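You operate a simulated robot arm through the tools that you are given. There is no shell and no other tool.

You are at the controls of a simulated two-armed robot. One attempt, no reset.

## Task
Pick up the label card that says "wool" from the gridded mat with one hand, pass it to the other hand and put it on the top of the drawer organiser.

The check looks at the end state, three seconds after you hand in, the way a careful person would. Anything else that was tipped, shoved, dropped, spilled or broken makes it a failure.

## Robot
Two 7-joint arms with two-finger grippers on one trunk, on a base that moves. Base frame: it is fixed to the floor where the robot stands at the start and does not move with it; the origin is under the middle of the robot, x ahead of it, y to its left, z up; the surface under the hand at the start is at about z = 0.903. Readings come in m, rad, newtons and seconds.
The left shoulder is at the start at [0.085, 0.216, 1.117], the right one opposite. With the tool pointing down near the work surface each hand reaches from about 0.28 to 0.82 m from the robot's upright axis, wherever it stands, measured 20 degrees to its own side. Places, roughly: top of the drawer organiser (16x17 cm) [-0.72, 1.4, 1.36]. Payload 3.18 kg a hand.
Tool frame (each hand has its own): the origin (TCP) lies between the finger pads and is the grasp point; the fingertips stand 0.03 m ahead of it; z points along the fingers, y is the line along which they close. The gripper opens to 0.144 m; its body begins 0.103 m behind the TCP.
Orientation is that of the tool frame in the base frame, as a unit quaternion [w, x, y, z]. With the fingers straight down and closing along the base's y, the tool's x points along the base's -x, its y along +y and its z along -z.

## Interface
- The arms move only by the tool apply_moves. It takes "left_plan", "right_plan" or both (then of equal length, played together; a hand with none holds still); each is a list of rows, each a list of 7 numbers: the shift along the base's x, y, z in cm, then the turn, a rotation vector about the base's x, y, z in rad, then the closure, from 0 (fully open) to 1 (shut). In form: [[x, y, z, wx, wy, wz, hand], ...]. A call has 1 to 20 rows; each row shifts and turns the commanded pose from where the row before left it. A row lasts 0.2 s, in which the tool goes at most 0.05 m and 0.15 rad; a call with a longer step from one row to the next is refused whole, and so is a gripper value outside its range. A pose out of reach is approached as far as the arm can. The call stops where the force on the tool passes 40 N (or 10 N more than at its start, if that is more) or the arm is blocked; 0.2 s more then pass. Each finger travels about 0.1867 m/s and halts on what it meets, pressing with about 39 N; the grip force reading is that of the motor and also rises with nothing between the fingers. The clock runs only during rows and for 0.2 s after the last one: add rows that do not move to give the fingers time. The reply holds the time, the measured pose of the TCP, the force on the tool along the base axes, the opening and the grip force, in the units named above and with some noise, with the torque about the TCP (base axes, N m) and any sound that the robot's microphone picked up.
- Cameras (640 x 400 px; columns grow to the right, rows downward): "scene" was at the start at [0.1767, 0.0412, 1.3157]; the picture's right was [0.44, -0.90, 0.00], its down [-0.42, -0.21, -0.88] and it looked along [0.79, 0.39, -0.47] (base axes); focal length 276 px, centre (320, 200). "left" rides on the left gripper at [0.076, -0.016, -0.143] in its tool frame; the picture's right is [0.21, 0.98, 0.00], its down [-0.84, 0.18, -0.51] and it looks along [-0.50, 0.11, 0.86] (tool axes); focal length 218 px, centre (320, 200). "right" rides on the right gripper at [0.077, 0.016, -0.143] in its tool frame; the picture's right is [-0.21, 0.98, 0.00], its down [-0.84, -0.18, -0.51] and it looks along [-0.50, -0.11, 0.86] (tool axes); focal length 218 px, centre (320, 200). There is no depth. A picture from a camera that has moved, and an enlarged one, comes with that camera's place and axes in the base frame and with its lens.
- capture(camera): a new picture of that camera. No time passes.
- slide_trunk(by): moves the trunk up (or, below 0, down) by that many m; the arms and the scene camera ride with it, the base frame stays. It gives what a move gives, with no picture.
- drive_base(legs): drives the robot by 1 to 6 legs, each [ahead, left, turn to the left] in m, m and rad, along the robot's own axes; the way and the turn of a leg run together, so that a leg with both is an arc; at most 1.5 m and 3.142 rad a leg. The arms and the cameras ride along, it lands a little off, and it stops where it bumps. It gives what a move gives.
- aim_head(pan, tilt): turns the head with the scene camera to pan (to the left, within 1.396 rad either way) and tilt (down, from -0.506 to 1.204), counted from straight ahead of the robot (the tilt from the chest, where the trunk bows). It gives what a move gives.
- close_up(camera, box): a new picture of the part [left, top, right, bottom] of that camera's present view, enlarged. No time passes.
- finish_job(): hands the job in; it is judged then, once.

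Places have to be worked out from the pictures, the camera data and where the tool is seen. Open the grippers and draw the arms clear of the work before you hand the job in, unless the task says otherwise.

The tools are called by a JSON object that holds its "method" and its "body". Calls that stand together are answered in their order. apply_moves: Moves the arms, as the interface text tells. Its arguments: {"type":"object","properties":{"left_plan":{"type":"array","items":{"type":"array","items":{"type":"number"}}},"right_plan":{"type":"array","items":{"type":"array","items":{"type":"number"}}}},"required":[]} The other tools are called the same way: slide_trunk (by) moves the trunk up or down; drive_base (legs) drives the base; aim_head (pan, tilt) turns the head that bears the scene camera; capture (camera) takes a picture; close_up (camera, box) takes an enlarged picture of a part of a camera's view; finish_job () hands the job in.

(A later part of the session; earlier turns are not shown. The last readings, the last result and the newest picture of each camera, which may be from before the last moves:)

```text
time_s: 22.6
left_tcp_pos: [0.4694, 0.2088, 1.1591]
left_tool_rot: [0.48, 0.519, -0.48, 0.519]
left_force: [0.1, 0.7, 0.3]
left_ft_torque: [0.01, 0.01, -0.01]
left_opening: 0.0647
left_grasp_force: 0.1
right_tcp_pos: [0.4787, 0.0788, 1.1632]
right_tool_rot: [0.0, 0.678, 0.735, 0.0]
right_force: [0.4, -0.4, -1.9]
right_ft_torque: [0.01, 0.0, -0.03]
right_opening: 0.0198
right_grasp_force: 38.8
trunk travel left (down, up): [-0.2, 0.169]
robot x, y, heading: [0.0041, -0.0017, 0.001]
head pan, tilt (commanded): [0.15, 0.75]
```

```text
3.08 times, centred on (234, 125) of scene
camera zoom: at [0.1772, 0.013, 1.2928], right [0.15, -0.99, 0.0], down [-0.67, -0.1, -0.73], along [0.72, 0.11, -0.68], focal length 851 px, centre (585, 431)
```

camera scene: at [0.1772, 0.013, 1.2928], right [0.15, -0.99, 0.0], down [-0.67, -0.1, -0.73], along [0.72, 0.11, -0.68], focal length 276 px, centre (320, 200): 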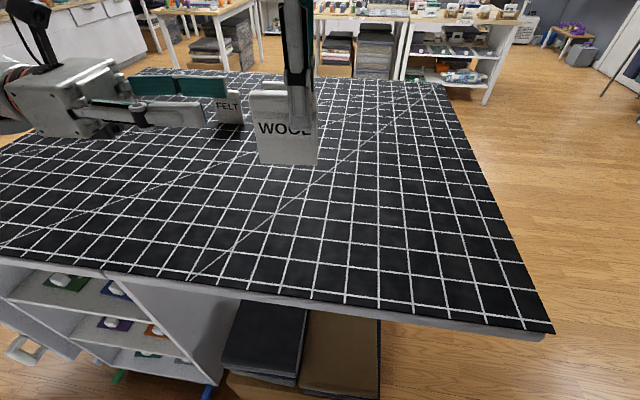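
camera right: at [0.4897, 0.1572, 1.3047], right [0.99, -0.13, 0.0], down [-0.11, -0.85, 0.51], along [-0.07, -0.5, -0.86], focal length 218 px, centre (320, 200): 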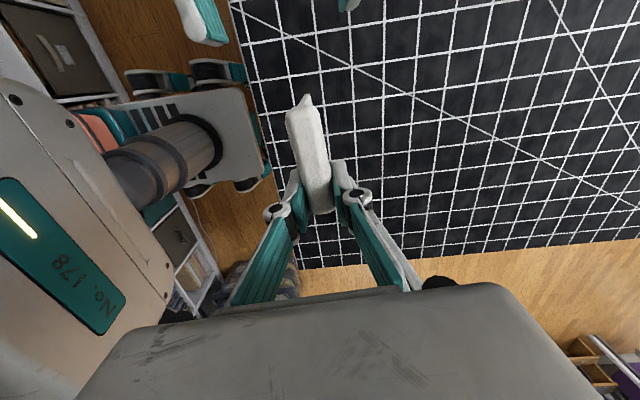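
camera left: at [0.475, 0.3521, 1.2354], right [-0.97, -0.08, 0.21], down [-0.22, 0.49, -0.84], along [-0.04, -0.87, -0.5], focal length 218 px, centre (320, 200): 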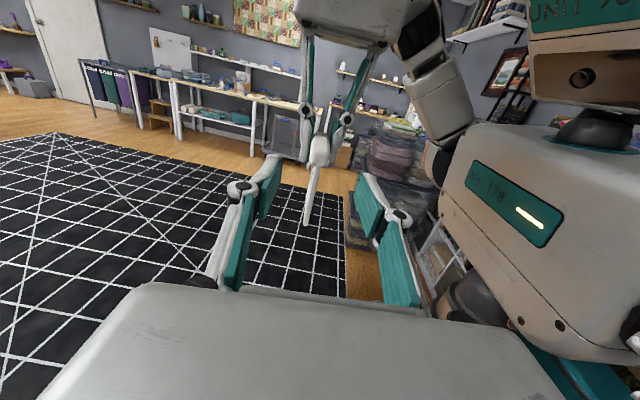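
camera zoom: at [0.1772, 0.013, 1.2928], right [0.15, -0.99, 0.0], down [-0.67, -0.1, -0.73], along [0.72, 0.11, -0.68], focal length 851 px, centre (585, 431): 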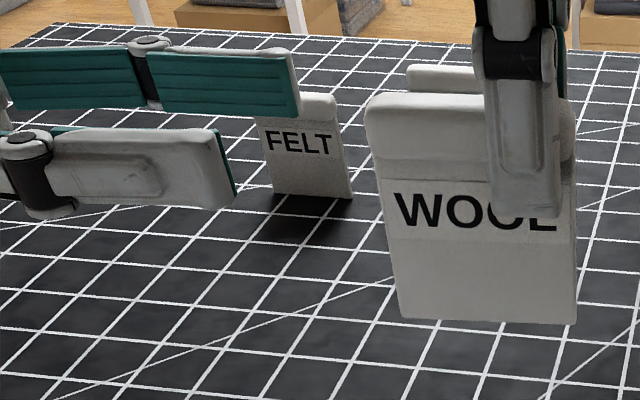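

Left TCP is on the bar axis laterally and within a few mm in height. I advance so the left tips stop at y≈0.100, just short of the right finger (edge ≈0.094).

{"method": "apply_moves", "body": {"left_plan": [[0.21, -2.6, 0.1, 0, 0, 0, 0.55], [0.21, -2.6, 0.1, 0, 0, 0, 0.55], [0.21, -2.6, 0, 0, 0, 0, 0.55], [0, 0, 0, 0, 0, 0, 0.55]]}}

{"method": "capture", "body": {"camera": "left"}}

{"method": "capture", "body": {"camera": "right"}}

{"method": "close_up", "body": {"camera": "scene", "box": [170, 60, 378, 190]}}

```text
time_s: 23.6
left_tcp_pos: [0.4744, 0.1323, 1.1619]
left_tool_rot: [0.481, 0.519, -0.479, 0.52]
left_force: [0.1, 0.5, -0.7]
left_ft_torque: [0.02, 0.01, 0.0]
left_opening: 0.0649
left_grasp_force: 0.0
right_tcp_pos: [0.4782, 0.0791, 1.1637]
right_tool_rot: [0.0, 0.678, 0.735, 0.0]
right_force: [0.2, 0.5, -0.3]
right_ft_torque: [-0.01, 0.0, -0.02]
right_opening: 0.0199
right_grasp_force: 38.6
trunk travel left (down, up): [-0.2, 0.169]
robot x, y, heading: [-0.0023, -0.0014, 0.002]
head pan, tilt (commanded): [0.15, 0.75]
```

```text
taken
camera left: at [0.4802, 0.2748, 1.2382], right [-0.97, -0.08, 0.21], down [-0.22, 0.49, -0.84], along [-0.04, -0.87, -0.5], focal length 218 px, centre (320, 200)
```

left: 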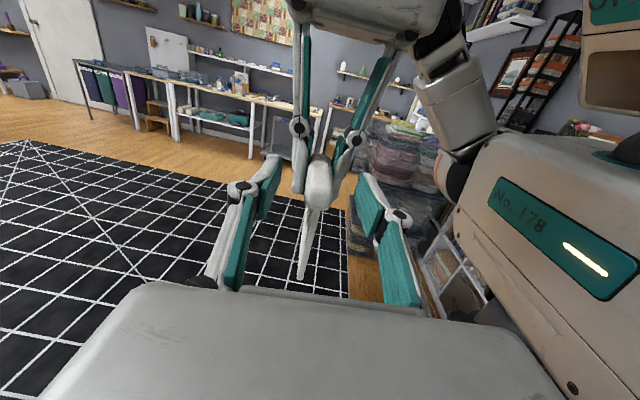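

```text
taken
camera right: at [0.4891, 0.1577, 1.305], right [0.99, -0.13, 0.0], down [-0.11, -0.85, 0.51], along [-0.07, -0.5, -0.86], focal length 218 px, centre (320, 200)
```

right: 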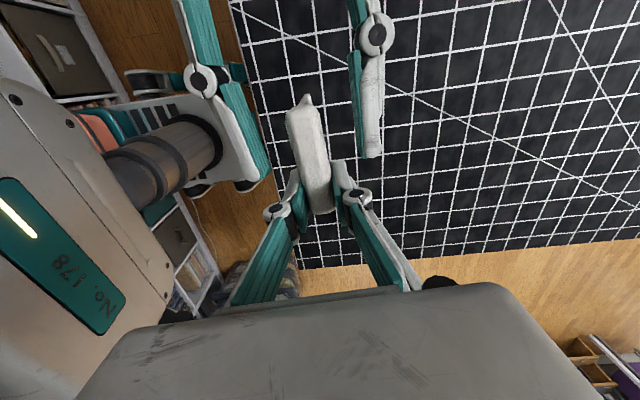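

```text
3.08 times, centred on (274, 125) of scene
camera zoom: at [0.1767, 0.0134, 1.293], right [0.15, -0.99, 0.0], down [-0.67, -0.1, -0.73], along [0.72, 0.11, -0.68], focal length 851 px, centre (462, 431)
```

zoom: 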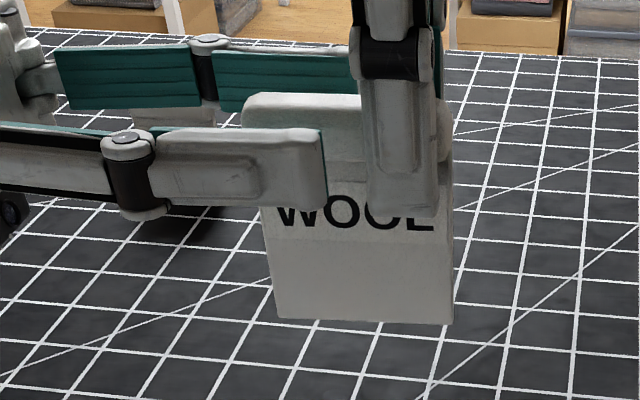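

The left fingers straddle the bar, centred. I zoom once more to check the clearance between the two hands' fingers and the height.

{"method": "close_up", "body": {"camera": "right", "box": [232, 90, 392, 190]}}

{"method": "close_up", "body": {"camera": "left", "box": [240, 120, 400, 220]}}

```text
4.00 times, centred on (312, 140) of right
camera zoom: at [0.4891, 0.1577, 1.305], right [0.99, -0.13, 0.0], down [-0.11, -0.85, 0.51], along [-0.07, -0.5, -0.86], focal length 873 px, centre (352, 440)
```

zoom: 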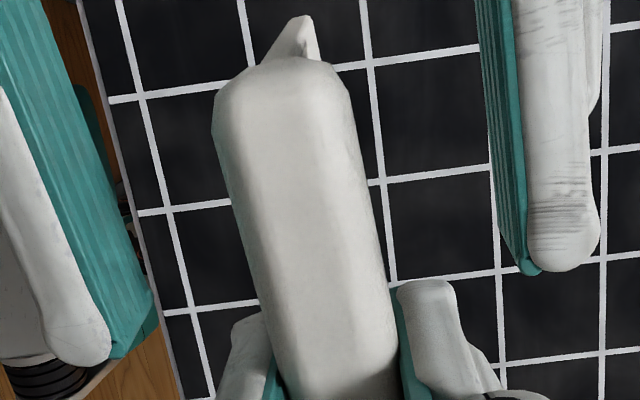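

```text
4.00 times, centred on (320, 170) of left
camera zoom: at [0.4802, 0.2748, 1.2382], right [-0.97, -0.08, 0.21], down [-0.22, 0.49, -0.84], along [-0.04, -0.87, -0.5], focal length 873 px, centre (320, 320)
```

zoom: 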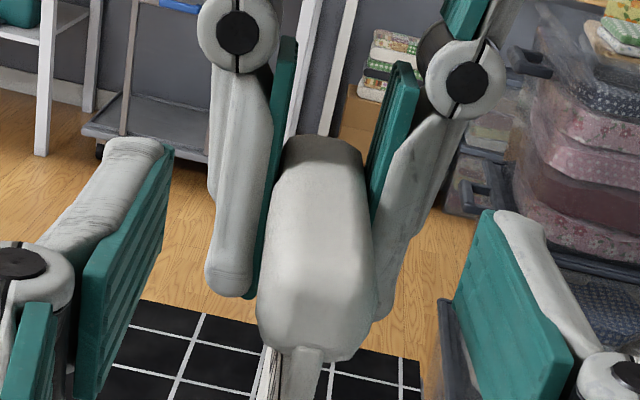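

Clearance between hands is ~3–4 mm and the height is matched. I back off 2 mm and close the left hand slowly on the bar.

{"method": "apply_moves", "body": {"left_plan": [[-0.02, 0.2, -0.1, 0, 0, 0, 0.6], [0, 0, 0, 0, 0, 0, 0.67], [0, 0, 0, 0, 0, 0, 0.73], [0, 0, 0, 0, 0, 0, 0.78], [0, 0, 0, 0, 0, 0, 0.82], [0, 0, 0, 0, 0, 0, 0.84], [0, 0, 0, 0, 0, 0, 0.86], [0, 0, 0, 0, 0, 0, 0.88], [0, 0, 0, 0, 0, 0, 0.92], [0, 0, 0, 0, 0, 0, 1.0], [0, 0, 0, 0, 0, 0, 1.0], [0, 0, 0, 0, 0, 0, 1.0]], "right_plan": [[0, 0, 0, 0, 0, 0, 1], [0, 0, 0, 0, 0, 0, 1], [0, 0, 0, 0, 0, 0, 1], [0, 0, 0, 0, 0, 0, 1], [0, 0, 0, 0, 0, 0, 1], [0, 0, 0, 0, 0, 0, 1], [0, 0, 0, 0, 0, 0, 1], [0, 0, 0, 0, 0, 0, 1], [0, 0, 0, 0, 0, 0, 1], [0, 0, 0, 0, 0, 0, 1], [0, 0, 0, 0, 0, 0, 1], [0, 0, 0, 0, 0, 0, 1]]}}

{"method": "capture", "body": {"camera": "left"}}

{"method": "capture", "body": {"camera": "right"}}

{"method": "close_up", "body": {"camera": "scene", "box": [170, 60, 378, 190]}}

```text
time_s: 26.2
left_tcp_pos: [0.4737, 0.1344, 1.1616]
left_tool_rot: [0.481, 0.519, -0.48, 0.519]
left_force: [3.3, -2.2, -0.4]
left_ft_torque: [0.01, -0.04, 0.1]
left_opening: 0.0207
left_grasp_force: 38.7
right_tcp_pos: [0.4786, 0.0792, 1.1614]
right_tool_rot: [0.0, 0.679, 0.734, 0.0]
right_force: [-4.1, 2.9, 0.0]
right_ft_torque: [0.01, 0.04, 0.04]
right_opening: 0.02
right_grasp_force: 39.4
trunk travel left (down, up): [-0.2, 0.169]
robot x, y, heading: [0.002, 0.0004, -0.0]
head pan, tilt (commanded): [0.15, 0.75]
```

```text
taken
camera left: at [0.4802, 0.2766, 1.2372], right [-0.97, -0.08, 0.21], down [-0.22, 0.49, -0.84], along [-0.04, -0.87, -0.5], focal length 218 px, centre (320, 200)
```

left: 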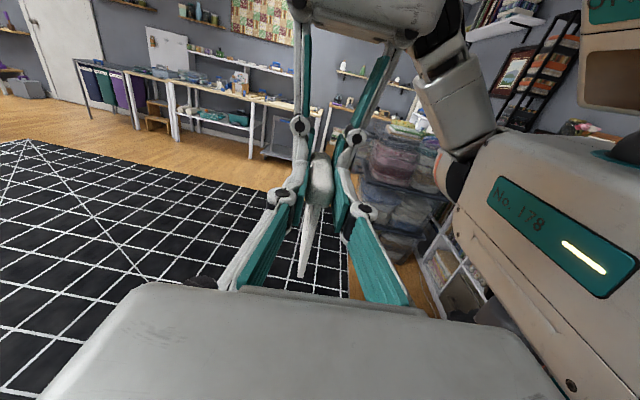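

```text
taken
camera right: at [0.4892, 0.1575, 1.3048], right [0.99, -0.13, 0.0], down [-0.11, -0.85, 0.51], along [-0.07, -0.5, -0.86], focal length 218 px, centre (320, 200)
```

right: 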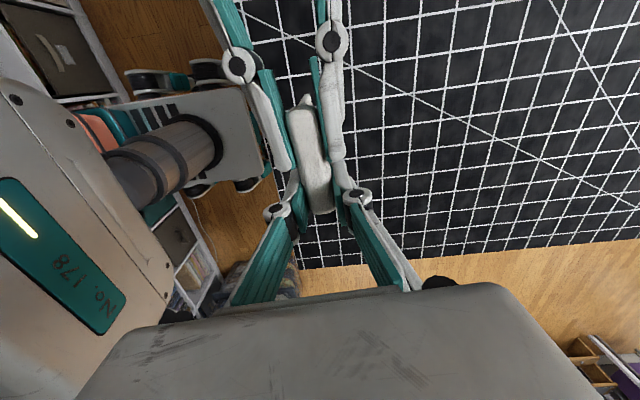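

```text
3.08 times, centred on (274, 125) of scene
camera zoom: at [0.177, 0.0131, 1.2929], right [0.15, -0.99, 0.0], down [-0.67, -0.1, -0.73], along [0.72, 0.11, -0.68], focal length 851 px, centre (462, 431)
```

zoom: 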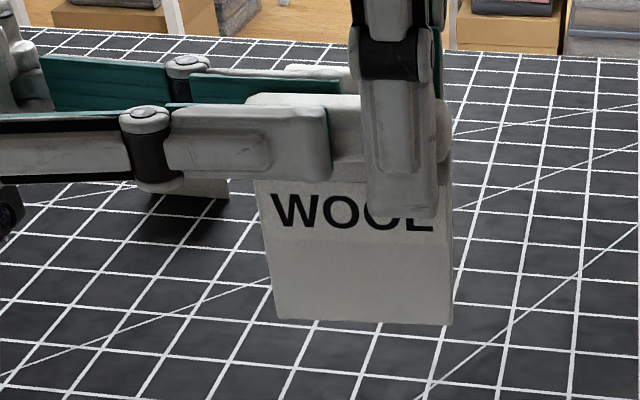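

Both hands hold the card (left 38.7 N at 2.1 cm). I now release the right hand gradually, keeping the left gripped, and check before lifting it away.

{"method": "apply_moves", "body": {"right_plan": [[0, 0, 0, 0, 0, 0, 0.9], [0, 0, 0, 0, 0, 0, 0.84], [0, 0, 0, 0, 0, 0, 0.8], [0, 0, 0, 0, 0, 0, 0.75], [0, 0, 0, 0, 0, 0, 0.65], [0, 0, 0, 0, 0, 0, 0.5], [0, 0, 0, 0, 0, 0, 0.5]], "left_plan": [[0, 0, 0, 0, 0, 0, 1], [0, 0, 0, 0, 0, 0, 1], [0, 0, 0, 0, 0, 0, 1], [0, 0, 0, 0, 0, 0, 1], [0, 0, 0, 0, 0, 0, 1], [0, 0, 0, 0, 0, 0, 1], [0, 0, 0, 0, 0, 0, 1]]}}

{"method": "capture", "body": {"camera": "right"}}

{"method": "close_up", "body": {"camera": "scene", "box": [170, 60, 378, 190]}}

```text
time_s: 27.9
left_tcp_pos: [0.4755, 0.1332, 1.1599]
left_tool_rot: [0.48, 0.519, -0.48, 0.519]
left_force: [-0.5, -0.1, 0.4]
left_ft_torque: [-0.03, -0.02, 0.03]
left_opening: 0.0205
left_grasp_force: 38.7
right_tcp_pos: [0.4786, 0.0787, 1.1629]
right_tool_rot: [0.001, 0.679, 0.734, 0.0]
right_force: [-1.1, -0.1, 0.6]
right_ft_torque: [-0.01, 0.04, 0.0]
right_opening: 0.0717
right_grasp_force: 0.1
trunk travel left (down, up): [-0.2, 0.169]
robot x, y, heading: [0.0019, 0.0009, 0.001]
head pan, tilt (commanded): [0.15, 0.75]
```

```text
taken
camera right: at [0.4894, 0.1574, 1.3049], right [0.99, -0.13, 0.0], down [-0.11, -0.85, 0.51], along [-0.07, -0.5, -0.86], focal length 218 px, centre (320, 200)
```

right: 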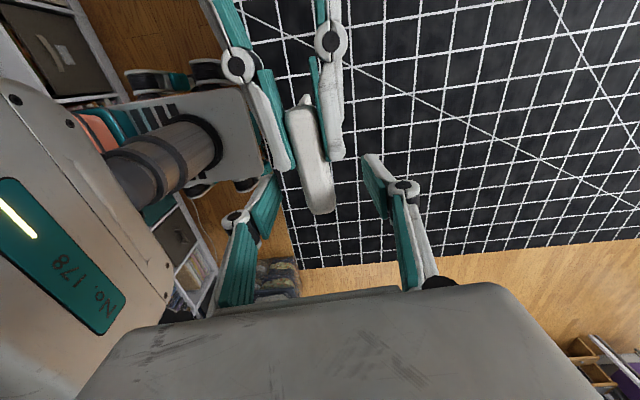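

```text
3.08 times, centred on (274, 125) of scene
camera zoom: at [0.177, 0.0131, 1.2929], right [0.15, -0.99, 0.0], down [-0.67, -0.1, -0.73], along [0.72, 0.11, -0.68], focal length 851 px, centre (462, 431)
```

zoom: 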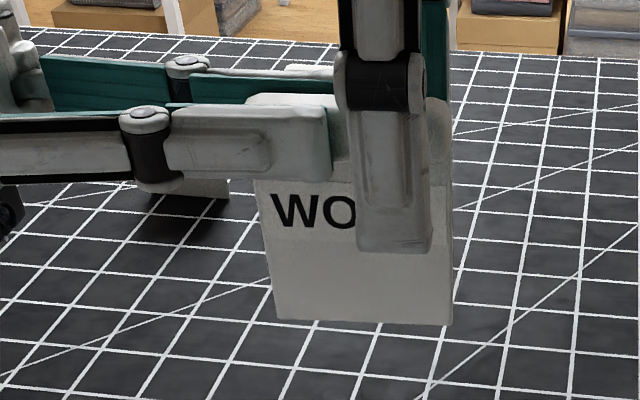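

The card hangs steady in the left hand. I lift the right hand straight up and then move it away to the right.

{"method": "apply_moves", "body": {"right_plan": [[0, 0, 1.5, 0, 0, 0, 0.5], [0, 0, 3, 0, 0, 0, 0.5], [0, 0, 3, 0, 0, 0, 0.5], [0, 0, 2.5, 0, 0, 0, 0.5], [0, -3, 0, 0, 0, 0, 0.5], [-1, -4, 0, 0, 0, 0, 0.5], [-1, -4, 0, 0, 0, 0, 0.5], [-2, -4, 0, 0, 0, 0, 0.5], [-2, -4, 0, 0, 0, 0, 0.5]]}}

{"method": "capture", "body": {"camera": "scene"}}

{"method": "capture", "body": {"camera": "left"}}

```text
time_s: 29.9
left_tcp_pos: [0.4746, 0.1323, 1.1618]
left_tool_rot: [0.48, 0.519, -0.48, 0.519]
left_force: [-1.1, 0.6, 0.8]
left_ft_torque: [0.07, -0.04, -0.01]
left_opening: 0.0209
left_grasp_force: 38.8
right_tcp_pos: [0.4202, -0.113, 1.2643]
right_tool_rot: [0.0, 0.678, 0.735, 0.0]
right_force: [-1.3, -0.3, -0.4]
right_ft_torque: [0.04, -0.01, 0.04]
right_opening: 0.0721
right_grasp_force: 0.0
trunk travel left (down, up): [-0.2, 0.169]
robot x, y, heading: [-0.0032, 0.0012, 0.002]
head pan, tilt (commanded): [0.15, 0.75]
```

```text
taken
camera scene: at [0.1765, 0.0118, 1.293], right [0.15, -0.99, 0.0], down [-0.67, -0.1, -0.73], along [0.72, 0.11, -0.68], focal length 276 px, centre (320, 200)
```

scene: 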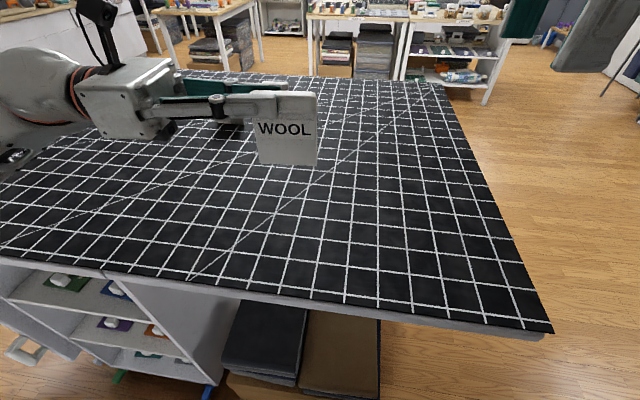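

```text
taken
camera left: at [0.4796, 0.2753, 1.2378], right [-0.97, -0.08, 0.21], down [-0.22, 0.49, -0.84], along [-0.04, -0.87, -0.5], focal length 218 px, centre (320, 200)
```

left: 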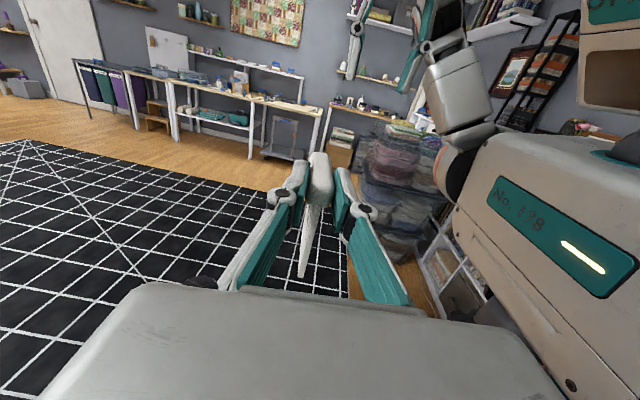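

The handover is complete and the left hand holds the card plumb; its bottom is ≈8.8 cm below the left TCP. I raise the trunk to gain height for the organiser top.

{"method": "slide_trunk", "body": {"by": 0.165}}

```text
time_s: 31.7
left_tcp_pos: [0.4731, 0.1333, 1.3263]
left_tool_rot: [0.481, 0.52, -0.479, 0.519]
left_force: [1.0, 0.3, -0.6]
left_ft_torque: [0.0, 0.0, -0.01]
left_opening: 0.0209
left_grasp_force: 39.1
right_tcp_pos: [0.4195, -0.1112, 1.4283]
right_tool_rot: [0.0, 0.679, 0.735, 0.0]
right_force: [0.7, 0.3, 0.6]
right_ft_torque: [-0.02, 0.01, 0.01]
right_opening: 0.072
right_grasp_force: 0.1
trunk travel left (down, up): [-0.365, 0.004]
robot x, y, heading: [-0.0003, 0.0005, -0.006]
head pan, tilt (commanded): [0.15, 0.75]
```

I test the place posture here in free air: raise and extend the left hand toward robot-frame (0.60, 0.13, 1.50) with a small yaw to square the card, and tuck the right hand back.

{"method": "apply_moves", "body": {"left_plan": [[1.5, 0, 2, 0, 0, -0.013, 1], [2, 0, 3, 0, 0, -0.013, 1], [2.5, 0, 3, 0, 0, -0.013, 1], [2.5, 0, 3, 0, 0, -0.013, 1], [2, 0, 3, 0, 0, -0.013, 1], [2, 0, 3.4, 0, 0, -0.013, 1], [0, 0, 0, 0, 0, 0, 1]], "right_plan": [[-1, -2.3, -0.5, 0, 0, 0, 0.5], [-1, -2.3, -0.5, 0, 0, 0, 0.5], [-1, -2.3, -0.5, 0, 0, 0, 0.5], [-1, -2.3, -0.5, 0, 0, 0, 0.5], [-1, -2.3, -0.5, 0, 0, 0, 0.5], [-1, -2.3, -0.5, 0, 0, 0, 0.5], [0, 0, 0, 0, 0, 0, 0.5]]}}

{"method": "capture", "body": {"camera": "scene"}}

{"method": "capture", "body": {"camera": "left"}}

```text
time_s: 33.3
left_tcp_pos: [0.5994, 0.1338, 1.5017]
left_tool_rot: [0.501, 0.5, -0.499, 0.5]
left_force: [1.0, 0.2, 0.1]
left_ft_torque: [0.03, 0.02, 0.01]
left_opening: 0.0209
left_grasp_force: 38.8
right_tcp_pos: [0.3587, -0.2469, 1.3992]
right_tool_rot: [0.0, 0.679, 0.734, 0.0]
right_force: [1.0, 0.2, -0.3]
right_ft_torque: [-0.03, -0.02, -0.01]
right_opening: 0.0717
right_grasp_force: 0.2
trunk travel left (down, up): [-0.365, 0.004]
robot x, y, heading: [-0.0006, 0.0015, -0.001]
head pan, tilt (commanded): [0.15, 0.75]
```

```text
taken
camera scene: at [0.1221, 0.0149, 1.461], right [0.15, -0.99, 0.0], down [-0.67, -0.1, -0.73], along [0.72, 0.11, -0.68], focal length 276 px, centre (320, 200)
```

scene: 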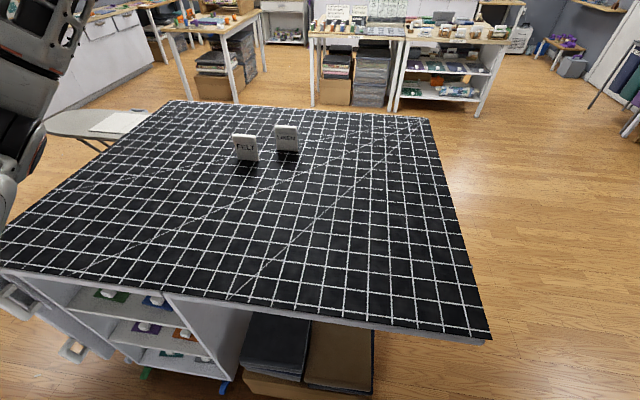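

```text
taken
camera left: at [0.6164, 0.2763, 1.5772], right [-0.98, 0.0, 0.21], down [-0.18, 0.51, -0.84], along [-0.11, -0.86, -0.49], focal length 218 px, centre (320, 200)
```

left: 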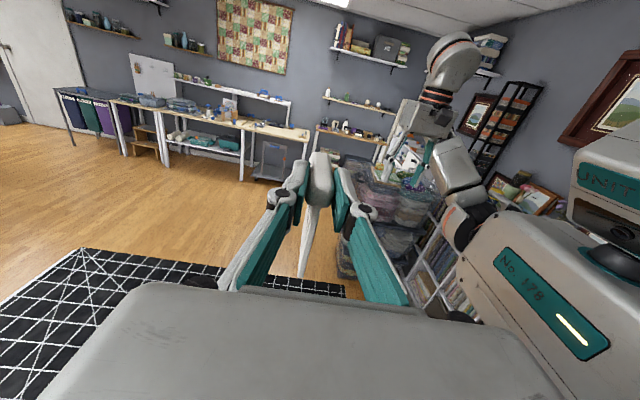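

The place posture is reachable. I retract the left hand to x≈0.46 for travel and look left along the driving path.

{"method": "apply_moves", "body": {"left_plan": [[-3, 0, 0, 0, 0, 0, 1], [-4, 0, 0, 0, 0, 0, 1], [-4, 0, 0, 0, 0, 0, 1], [-3, 0, 0, 0, 0, 0, 1], [0, 0, 0, 0, 0, 0, 1]]}}

{"method": "aim_head", "body": {"pan": 1.396, "tilt": 0.6}}

{"method": "capture", "body": {"camera": "scene"}}

```text
time_s: 34.5
left_tcp_pos: [0.459, 0.1343, 1.4994]
left_tool_rot: [0.5, 0.501, -0.499, 0.5]
left_force: [0.6, -0.5, -0.3]
left_ft_torque: [0.0, 0.0, -0.01]
left_opening: 0.0206
left_grasp_force: 38.7
right_tcp_pos: [0.358, -0.2491, 1.3992]
right_tool_rot: [0.0, 0.679, 0.734, 0.0]
right_force: [-0.1, 0.5, -0.2]
right_ft_torque: [-0.01, 0.01, 0.03]
right_opening: 0.0726
right_grasp_force: 0.0
trunk travel left (down, up): [-0.365, 0.004]
robot x, y, heading: [0.0029, -0.0031, 0.001]
head pan, tilt (commanded): [0.15, 0.75]
```

```text
time_s: 36.0
left_tcp_pos: [0.4587, 0.1343, 1.4989]
left_tool_rot: [0.501, 0.5, -0.499, 0.5]
left_force: [-0.2, -0.5, -0.2]
left_ft_torque: [0.05, 0.01, 0.02]
left_opening: 0.0209
left_grasp_force: 38.9
right_tcp_pos: [0.358, -0.2482, 1.3994]
right_tool_rot: [0.0, 0.678, 0.735, 0.0]
right_force: [-0.3, 0.3, 0.6]
right_ft_torque: [0.0, -0.02, -0.01]
right_opening: 0.072
right_grasp_force: 0.0
trunk travel left (down, up): [-0.365, 0.004]
robot x, y, heading: [-0.0026, 0.0017, 0.002]
head pan, tilt (commanded): [1.396, 0.6]
```

```text
taken
camera scene: at [0.0555, 0.0877, 1.4739], right [0.98, -0.17, 0.0], down [-0.1, -0.56, -0.83], along [0.14, 0.81, -0.56], focal length 276 px, centre (320, 200)
```

scene: 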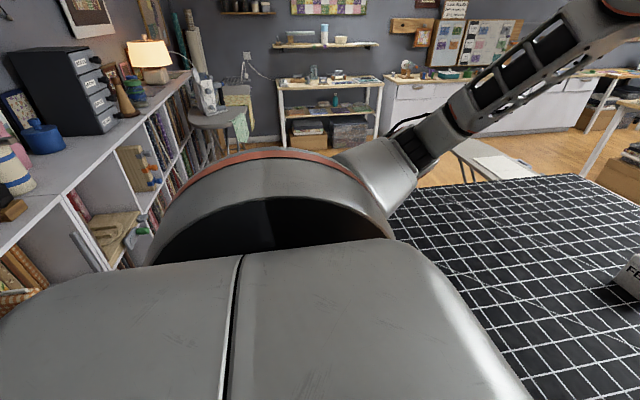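

The corridor between the bookcase (front x≈−0.56) and the table (x≈0.35) is about 0.9 m wide; I back up 10 cm to its middle and drive left in stages.

{"method": "drive_base", "body": {"legs": [[-0.1, 0, 0], [0, 0.7, 0]]}}

{"method": "capture", "body": {"camera": "scene"}}

{"method": "capture", "body": {"camera": "left"}}

```text
time_s: 43.4
left_tcp_pos: [0.3582, 0.8496, 1.4995]
left_tool_rot: [0.499, 0.502, -0.498, 0.501]
left_force: [0.7, -0.4, -0.1]
left_ft_torque: [0.03, 0.03, 0.03]
left_opening: 0.0207
left_grasp_force: 38.8
right_tcp_pos: [0.2594, 0.4677, 1.3989]
right_tool_rot: [0.0, 0.677, 0.736, 0.001]
right_force: [0.3, -0.1, 0.4]
right_ft_torque: [-0.02, 0.01, 0.04]
right_opening: 0.0719
right_grasp_force: 0.1
trunk travel left (down, up): [-0.365, 0.004]
robot x, y, heading: [-0.1013, 0.7132, 0.007]
head pan, tilt (commanded): [1.396, 0.6]
```

```text
taken
camera scene: at [-0.0451, 0.8023, 1.4739], right [0.99, -0.17, 0.0], down [-0.1, -0.56, -0.83], along [0.14, 0.81, -0.56], focal length 276 px, centre (320, 200)
```

scene: 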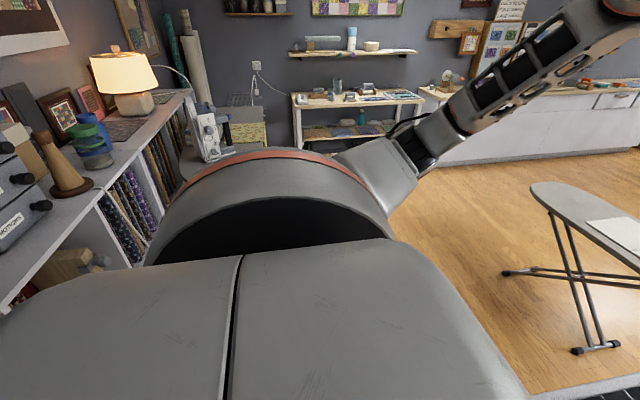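

```text
taken
camera left: at [0.3749, 0.993, 1.5756], right [-0.98, -0.01, 0.21], down [-0.18, 0.51, -0.84], along [-0.1, -0.86, -0.5], focal length 218 px, centre (320, 200)
```

left: 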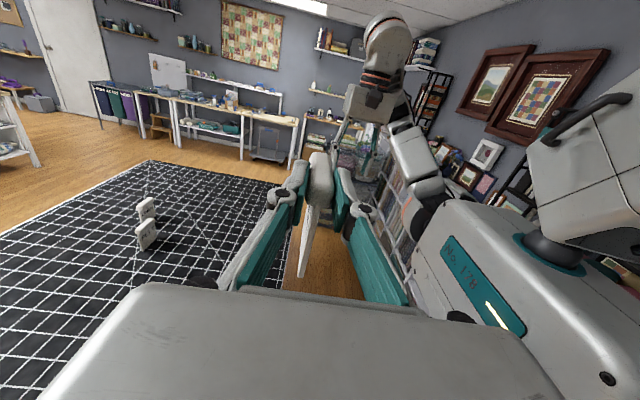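

The way is clear: the ironing board is at x>1.0 and nothing stands near the turning spot. I drive the rest of the way left, then ahead to about (0.25, 1.46).

{"method": "drive_base", "body": {"legs": [[0, 0.75, 0], [0.35, 0, 0]]}}

{"method": "aim_head", "body": {"pan": 0.6, "tilt": 0.5}}

{"method": "capture", "body": {"camera": "scene"}}

```text
time_s: 52.2
left_tcp_pos: [0.703, 1.5941, 1.4992]
left_tool_rot: [0.501, 0.5, -0.5, 0.5]
left_force: [0.5, 0.3, -0.8]
left_ft_torque: [0.01, 0.01, -0.01]
left_opening: 0.0206
left_grasp_force: 39.2
right_tcp_pos: [0.6014, 1.2124, 1.3999]
right_tool_rot: [0.0, 0.681, 0.733, 0.0]
right_force: [-0.4, 0.0, 0.0]
right_ft_torque: [-0.02, 0.03, -0.01]
right_opening: 0.0722
right_grasp_force: 0.1
trunk travel left (down, up): [-0.365, 0.004]
robot x, y, heading: [0.2396, 1.4586, -0.002]
head pan, tilt (commanded): [1.396, 0.6]
```

```text
time_s: 53.4
left_tcp_pos: [0.7026, 1.5946, 1.498]
left_tool_rot: [0.501, 0.5, -0.5, 0.5]
left_force: [-0.5, 0.5, -0.2]
left_ft_torque: [0.02, 0.01, 0.03]
left_opening: 0.0208
left_grasp_force: 39.0
right_tcp_pos: [0.6003, 1.2122, 1.3992]
right_tool_rot: [0.0, 0.68, 0.734, 0.0]
right_force: [0.2, 0.9, -0.4]
right_ft_torque: [-0.03, 0.0, 0.03]
right_opening: 0.0721
right_grasp_force: 0.1
trunk travel left (down, up): [-0.365, 0.004]
robot x, y, heading: [0.2423, 1.4625, -0.003]
head pan, tilt (commanded): [0.6, 0.499]
```

```text
taken
camera scene: at [0.358, 1.5135, 1.483], right [0.56, -0.83, 0.0], down [-0.4, -0.27, -0.88], along [0.73, 0.49, -0.48], focal length 276 px, centre (320, 200)
```

scene: 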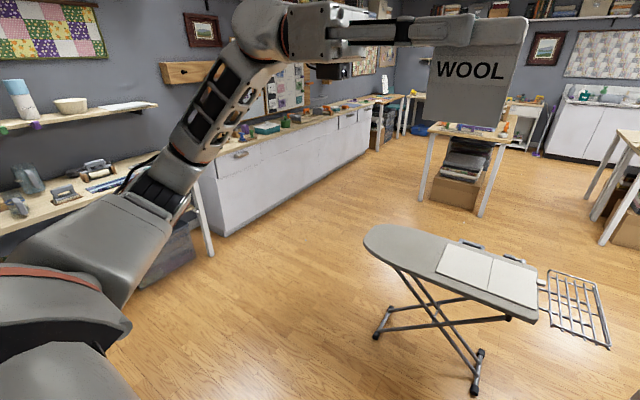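

The area around is clear. I turn in place by half a turn to face the bookcase.

{"method": "drive_base", "body": {"legs": [[0, 0, 1.571], [0, 0, 1.57]]}}

{"method": "aim_head", "body": {"pan": 0.0, "tilt": 0.25}}

{"method": "capture", "body": {"camera": "scene"}}

```text
time_s: 61.4
left_tcp_pos: [-0.2149, 1.3212, 1.4982]
left_tool_rot: [-0.503, 0.496, 0.503, 0.498]
left_force: [-0.6, 0.4, -0.1]
left_ft_torque: [0.0, -0.02, 0.03]
left_opening: 0.0207
left_grasp_force: 39.3
right_tcp_pos: [-0.1192, 1.7048, 1.4004]
right_tool_rot: [0.001, 0.739, -0.674, 0.001]
right_force: [1.0, 0.9, 0.9]
right_ft_torque: [0.0, 0.02, -0.01]
right_opening: 0.0723
right_grasp_force: 0.0
trunk travel left (down, up): [-0.365, 0.004]
robot x, y, heading: [0.2436, 1.4645, -3.129]
head pan, tilt (commanded): [0.6, 0.499]
```

```text
time_s: 62.4
left_tcp_pos: [-0.2153, 1.3207, 1.4989]
left_tool_rot: [-0.503, 0.496, 0.504, 0.498]
left_force: [0.1, 1.1, -0.2]
left_ft_torque: [-0.03, -0.01, 0.0]
left_opening: 0.0205
left_grasp_force: 39.1
right_tcp_pos: [-0.1196, 1.7052, 1.3991]
right_tool_rot: [-0.001, 0.739, -0.673, 0.0]
right_force: [-0.6, 0.0, 0.3]
right_ft_torque: [-0.05, -0.01, -0.02]
right_opening: 0.0722
right_grasp_force: 0.0
trunk travel left (down, up): [-0.365, 0.004]
robot x, y, heading: [0.2428, 1.4644, -3.125]
head pan, tilt (commanded): [0.0, 0.25]
```

```text
taken
camera scene: at [0.1081, 1.4603, 1.5061], right [-0.02, 1.0, 0.0], down [0.25, 0.0, -0.97], along [-0.97, -0.01, -0.25], focal length 276 px, centre (320, 200)
```

scene: 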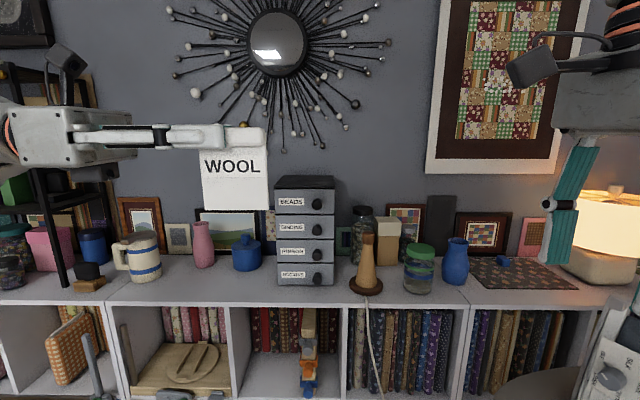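

Now facing the bookcase with a clear view: the organiser top is empty, the sunburst mirror hangs on the wall behind and above it. I zoom in to measure the organiser top.

{"method": "close_up", "body": {"camera": "scene", "box": [190, 110, 382, 230]}}

{"method": "close_up", "body": {"camera": "scene", "box": [256, 165, 352, 225]}}

```text
3.33 times, centred on (286, 170) of scene
camera zoom: at [0.1081, 1.4603, 1.5061], right [-0.02, 1.0, 0.0], down [0.25, 0.0, -0.97], along [-0.97, -0.01, -0.25], focal length 922 px, centre (433, 300)
```

zoom: 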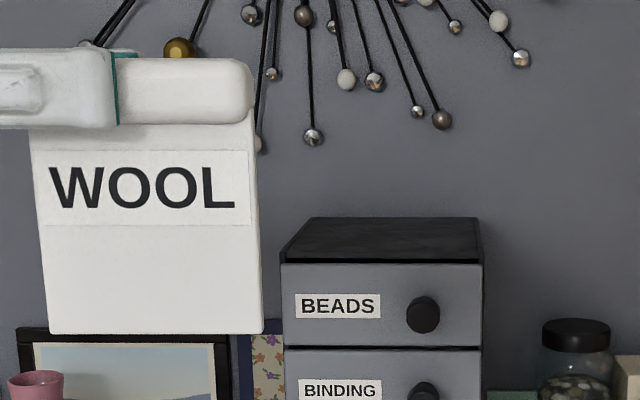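

```text
6.67 times, centred on (304, 195) of scene
camera zoom: at [0.1081, 1.4603, 1.5061], right [-0.02, 1.0, 0.0], down [0.25, 0.0, -0.97], along [-0.97, -0.01, -0.25], focal length 1843 px, centre (427, 233)
```

zoom: 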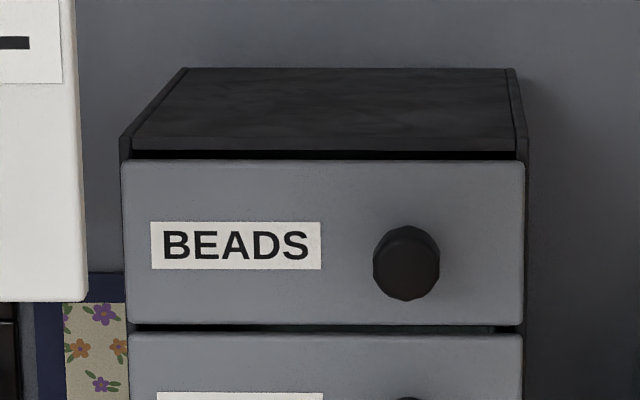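

Organiser top measures roughly x∈[−0.79,−0.61], y∈[1.326,1.489]; the depth estimate is sensitive, so I'll refine it from closer. I drive ahead 0.2 m, squaring the heading and shifting a little to the right.

{"method": "drive_base", "body": {"legs": [[0.2, -0.05, -0.016]]}}

{"method": "aim_head", "body": {"pan": 0.0, "tilt": 0.5}}

{"method": "capture", "body": {"camera": "scene"}}

{"method": "capture", "body": {"camera": "left"}}

{"method": "capture", "body": {"camera": "right"}}

```text
time_s: 64.1
left_tcp_pos: [-0.4164, 1.378, 1.4986]
left_tool_rot: [-0.5, 0.499, 0.5, 0.5]
left_force: [-0.3, -0.1, -0.2]
left_ft_torque: [0.02, 0.01, -0.02]
left_opening: 0.0207
left_grasp_force: 39.4
right_tcp_pos: [-0.3147, 1.7609, 1.399]
right_tool_rot: [-0.001, 0.734, -0.68, 0.0]
right_force: [-0.4, 0.2, 0.2]
right_ft_torque: [-0.04, -0.03, 0.0]
right_opening: 0.0719
right_grasp_force: 0.0
trunk travel left (down, up): [-0.365, 0.004]
robot x, y, heading: [0.0419, 1.5096, 3.146]
head pan, tilt (commanded): [0.0, 0.25]
```

```text
time_s: 64.8
left_tcp_pos: [-0.4148, 1.3788, 1.5009]
left_tool_rot: [-0.499, 0.501, 0.499, 0.5]
left_force: [-0.3, -0.1, -0.9]
left_ft_torque: [-0.01, 0.0, -0.02]
left_opening: 0.0207
left_grasp_force: 39.0
right_tcp_pos: [-0.3137, 1.7602, 1.4003]
right_tool_rot: [0.001, 0.734, -0.679, -0.001]
right_force: [0.5, 0.8, 0.6]
right_ft_torque: [0.0, 0.0, -0.02]
right_opening: 0.072
right_grasp_force: 0.1
trunk travel left (down, up): [-0.365, 0.004]
robot x, y, heading: [0.0476, 1.5103, 3.138]
head pan, tilt (commanded): [0.0, 0.499]
```

```text
taken
camera scene: at [-0.0883, 1.5123, 1.4831], right [0.0, 1.0, 0.0], down [0.48, 0.0, -0.88], along [-0.88, 0.0, -0.48], focal length 276 px, centre (320, 200)
```

scene: 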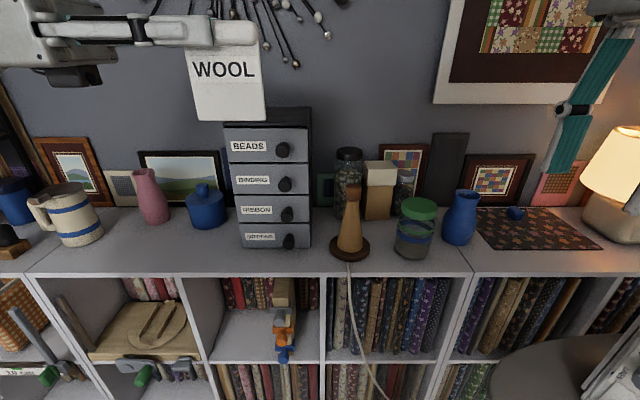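

```text
taken
camera left: at [-0.4312, 1.235, 1.5759], right [0.98, 0.0, 0.21], down [0.18, -0.51, -0.84], along [0.11, 0.86, -0.5], focal length 218 px, centre (320, 200)
```

left: 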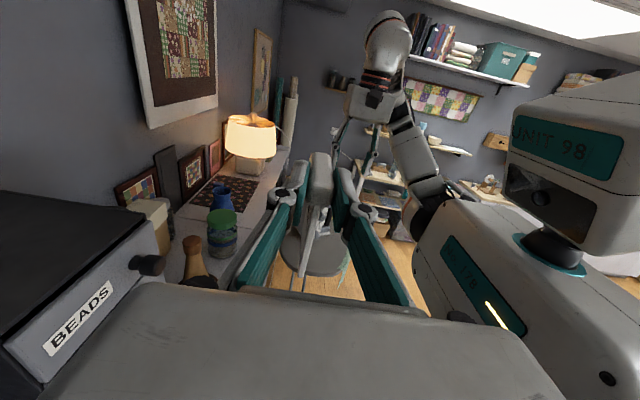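

```text
taken
camera right: at [-0.3239, 1.6841, 1.5418], right [-0.99, 0.13, 0.0], down [0.12, 0.85, 0.51], along [0.07, 0.5, -0.86], focal length 218 px, centre (320, 200)
```

right: 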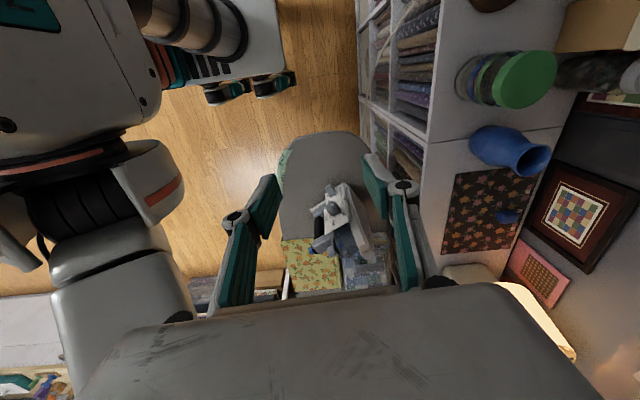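

The left camera now sees the organiser's top directly. I zoom in on it in both views to triangulate its front edge and height.

{"method": "close_up", "body": {"camera": "left", "box": [0, 170, 240, 320]}}

{"method": "close_up", "body": {"camera": "scene", "box": [180, 20, 372, 140]}}

```text
2.67 times, centred on (120, 245) of left
camera zoom: at [-0.4312, 1.235, 1.5759], right [0.98, 0.0, 0.21], down [0.18, -0.51, -0.84], along [0.11, 0.86, -0.5], focal length 582 px, centre (853, 80)
```

zoom: 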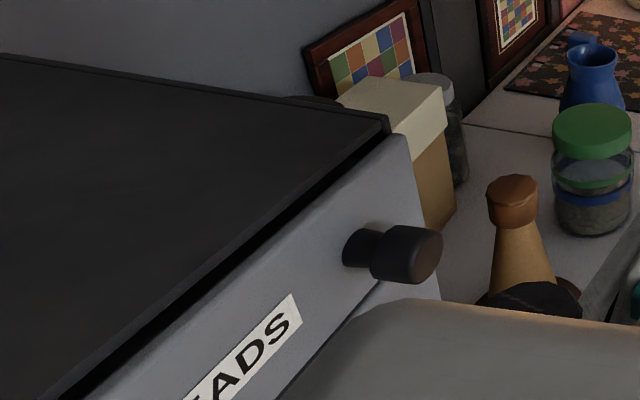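

```text
3.33 times, centred on (276, 80) of scene
camera zoom: at [-0.0883, 1.5123, 1.4831], right [0.0, 1.0, 0.0], down [0.48, 0.0, -0.88], along [-0.88, 0.0, -0.48], focal length 922 px, centre (467, 600)
```

zoom: 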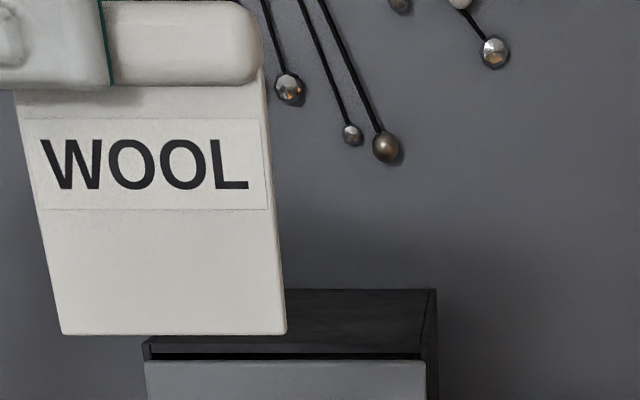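

Triangulating, the top is at z≈1.356–1.36 with centre about (−0.705, 1.408), and the wall/mirror about 12 cm behind the centre. I drive ahead 0.12 m so the place spot falls at an easy reach.

{"method": "drive_base", "body": {"legs": [[0.12, 0, 0]]}}

{"method": "capture", "body": {"camera": "scene"}}

{"method": "capture", "body": {"camera": "left"}}

```text
time_s: 66.1
left_tcp_pos: [-0.5375, 1.3788, 1.4994]
left_tool_rot: [-0.5, 0.501, 0.5, 0.499]
left_force: [0.1, 0.3, -0.6]
left_ft_torque: [-0.04, -0.01, -0.03]
left_opening: 0.021
left_grasp_force: 39.4
right_tcp_pos: [-0.4359, 1.7604, 1.3987]
right_tool_rot: [0.0, 0.734, -0.68, 0.001]
right_force: [-0.2, 0.5, -0.7]
right_ft_torque: [0.02, -0.03, 0.01]
right_opening: 0.0722
right_grasp_force: 0.1
trunk travel left (down, up): [-0.365, 0.004]
robot x, y, heading: [-0.0786, 1.5124, 3.141]
head pan, tilt (commanded): [0.0, 0.499]
```

```text
taken
camera scene: at [-0.2103, 1.5126, 1.483], right [0.0, 1.0, 0.0], down [0.48, 0.0, -0.88], along [-0.88, 0.0, -0.48], focal length 276 px, centre (320, 200)
```

scene: 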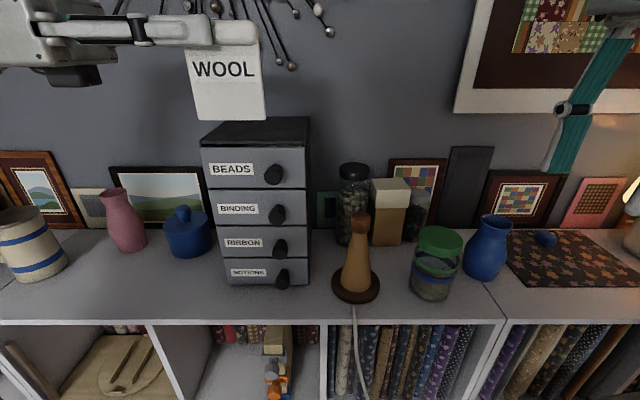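

```text
taken
camera left: at [-0.5529, 1.2351, 1.5757], right [0.98, 0.0, 0.21], down [0.18, -0.51, -0.84], along [0.11, 0.86, -0.5], focal length 218 px, centre (320, 200)
```

left: 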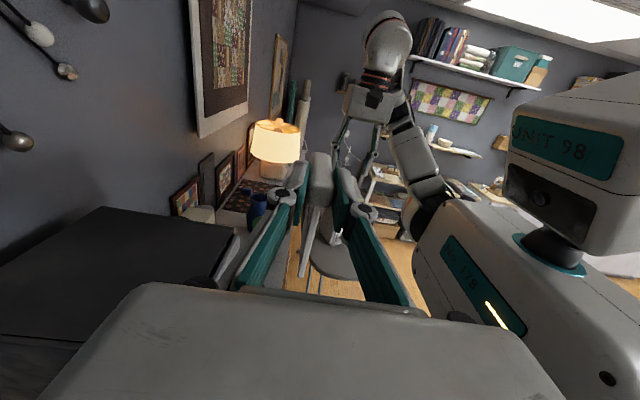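

I zoom on the organiser top in both views to refine its position now that it's close.

{"method": "close_up", "body": {"camera": "scene", "box": [180, 70, 340, 170]}}

{"method": "close_up", "body": {"camera": "left", "box": [0, 190, 256, 350]}}

```text
4.00 times, centred on (260, 120) of scene
camera zoom: at [-0.2103, 1.5126, 1.483], right [0.0, 1.0, 0.0], down [0.48, 0.0, -0.88], along [-0.88, 0.0, -0.48], focal length 1106 px, centre (560, 520)
```

zoom: 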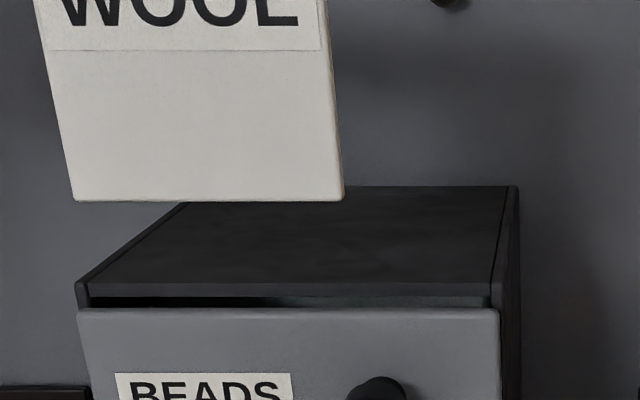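

```text
2.50 times, centred on (128, 270) of left
camera zoom: at [-0.5529, 1.2351, 1.5757], right [0.98, 0.0, 0.21], down [0.18, -0.51, -0.84], along [0.11, 0.86, -0.5], focal length 546 px, centre (800, 25)
```

zoom: 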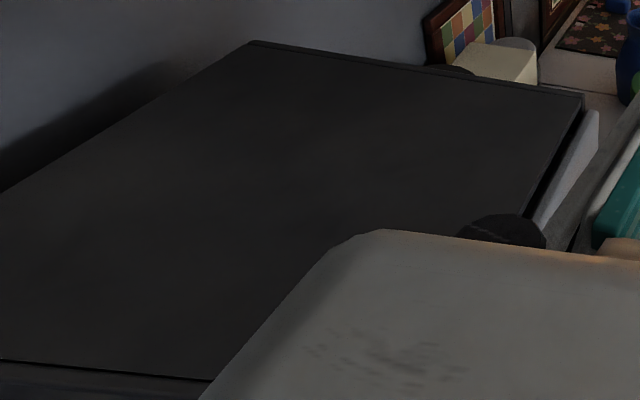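

The left view gives a consistent 16×17 cm top: x∈[−0.81,−0.63], y∈[1.324,1.484], centre ≈(−0.72, 1.404), z≈1.36; mirror tips stay ≥5 cm behind the gripper. I extend the card over the top at the present height (5 cm clearance).

{"method": "apply_moves", "body": {"left_plan": [[-2.5, -0.2, 0, 0, 0, 0, 1], [-3, -0.2, 0, 0, 0, 0, 1], [-3, -0.2, 0, 0, 0, 0, 1], [-3, -0.1, 0, 0, 0, 0, 1], [-3, 0, 0, 0, 0, 0, 1], [-2.9, 0, 0, 0, 0, 0, 1], [0, 0, 0, 0, 0, 0, 1]]}}

{"method": "capture", "body": {"camera": "scene"}}

{"method": "capture", "body": {"camera": "left"}}

```text
time_s: 67.7
left_tcp_pos: [-0.7111, 1.3695, 1.4977]
left_tool_rot: [-0.499, 0.5, 0.5, 0.5]
left_force: [-0.2, 0.1, 0.2]
left_ft_torque: [-0.01, 0.03, 0.02]
left_opening: 0.0206
left_grasp_force: 39.0
right_tcp_pos: [-0.4343, 1.7609, 1.3999]
right_tool_rot: [0.001, 0.734, -0.679, 0.0]
right_force: [0.7, 0.1, -0.4]
right_ft_torque: [0.01, 0.03, 0.04]
right_opening: 0.072
right_grasp_force: 0.1
trunk travel left (down, up): [-0.365, 0.004]
robot x, y, heading: [-0.0765, 1.511, 3.143]
head pan, tilt (commanded): [0.0, 0.499]
```

```text
taken
camera scene: at [-0.2092, 1.5121, 1.4831], right [0.0, 1.0, 0.0], down [0.48, 0.0, -0.88], along [-0.88, 0.0, -0.48], focal length 276 px, centre (320, 200)
```

scene: 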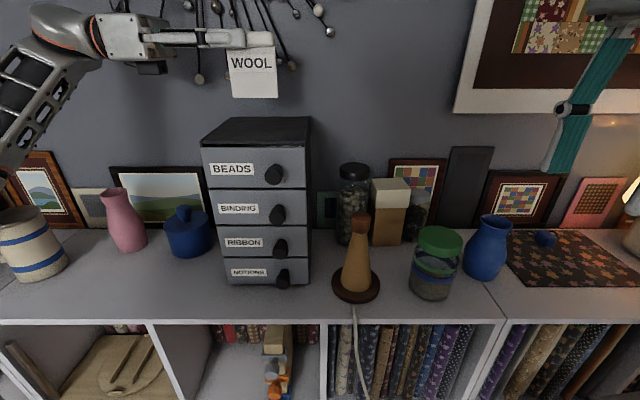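

```text
taken
camera left: at [-0.7266, 1.2262, 1.5749], right [0.98, 0.0, 0.21], down [0.18, -0.51, -0.84], along [0.11, 0.86, -0.5], focal length 218 px, centre (320, 200)
```

left: 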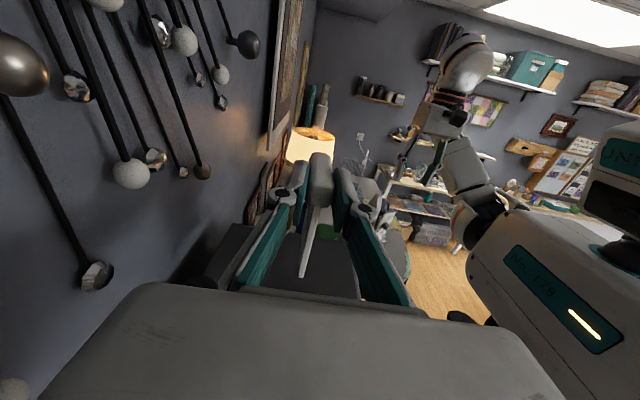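

The card is over the organiser, clear of the mirror tips. I zoom in to check alignment before lowering.

{"method": "close_up", "body": {"camera": "scene", "box": [160, 20, 352, 140]}}

{"method": "close_up", "body": {"camera": "left", "box": [190, 150, 430, 300]}}

```text
3.33 times, centred on (256, 80) of scene
camera zoom: at [-0.2092, 1.5121, 1.4831], right [0.0, 1.0, 0.0], down [0.48, 0.0, -0.88], along [-0.88, 0.0, -0.48], focal length 922 px, centre (533, 600)
```

zoom: 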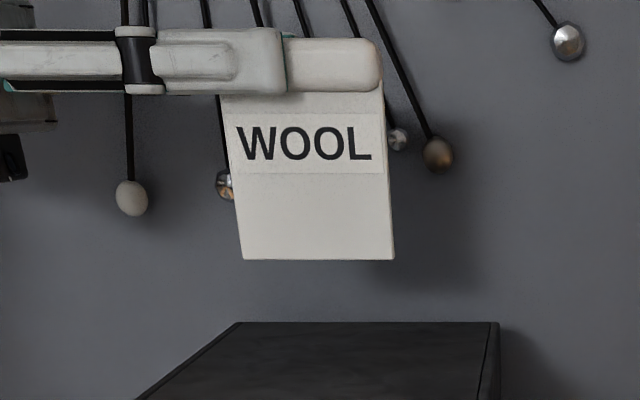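

```text
2.67 times, centred on (310, 225) of left
camera zoom: at [-0.7266, 1.2262, 1.5749], right [0.98, 0.0, 0.21], down [0.18, -0.51, -0.84], along [0.11, 0.86, -0.5], focal length 582 px, centre (347, 133)
```

zoom: 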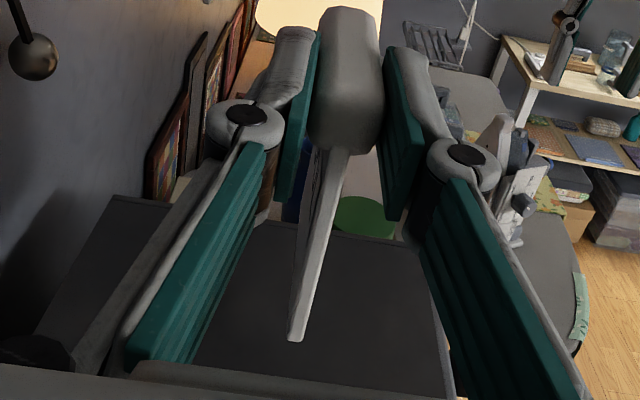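

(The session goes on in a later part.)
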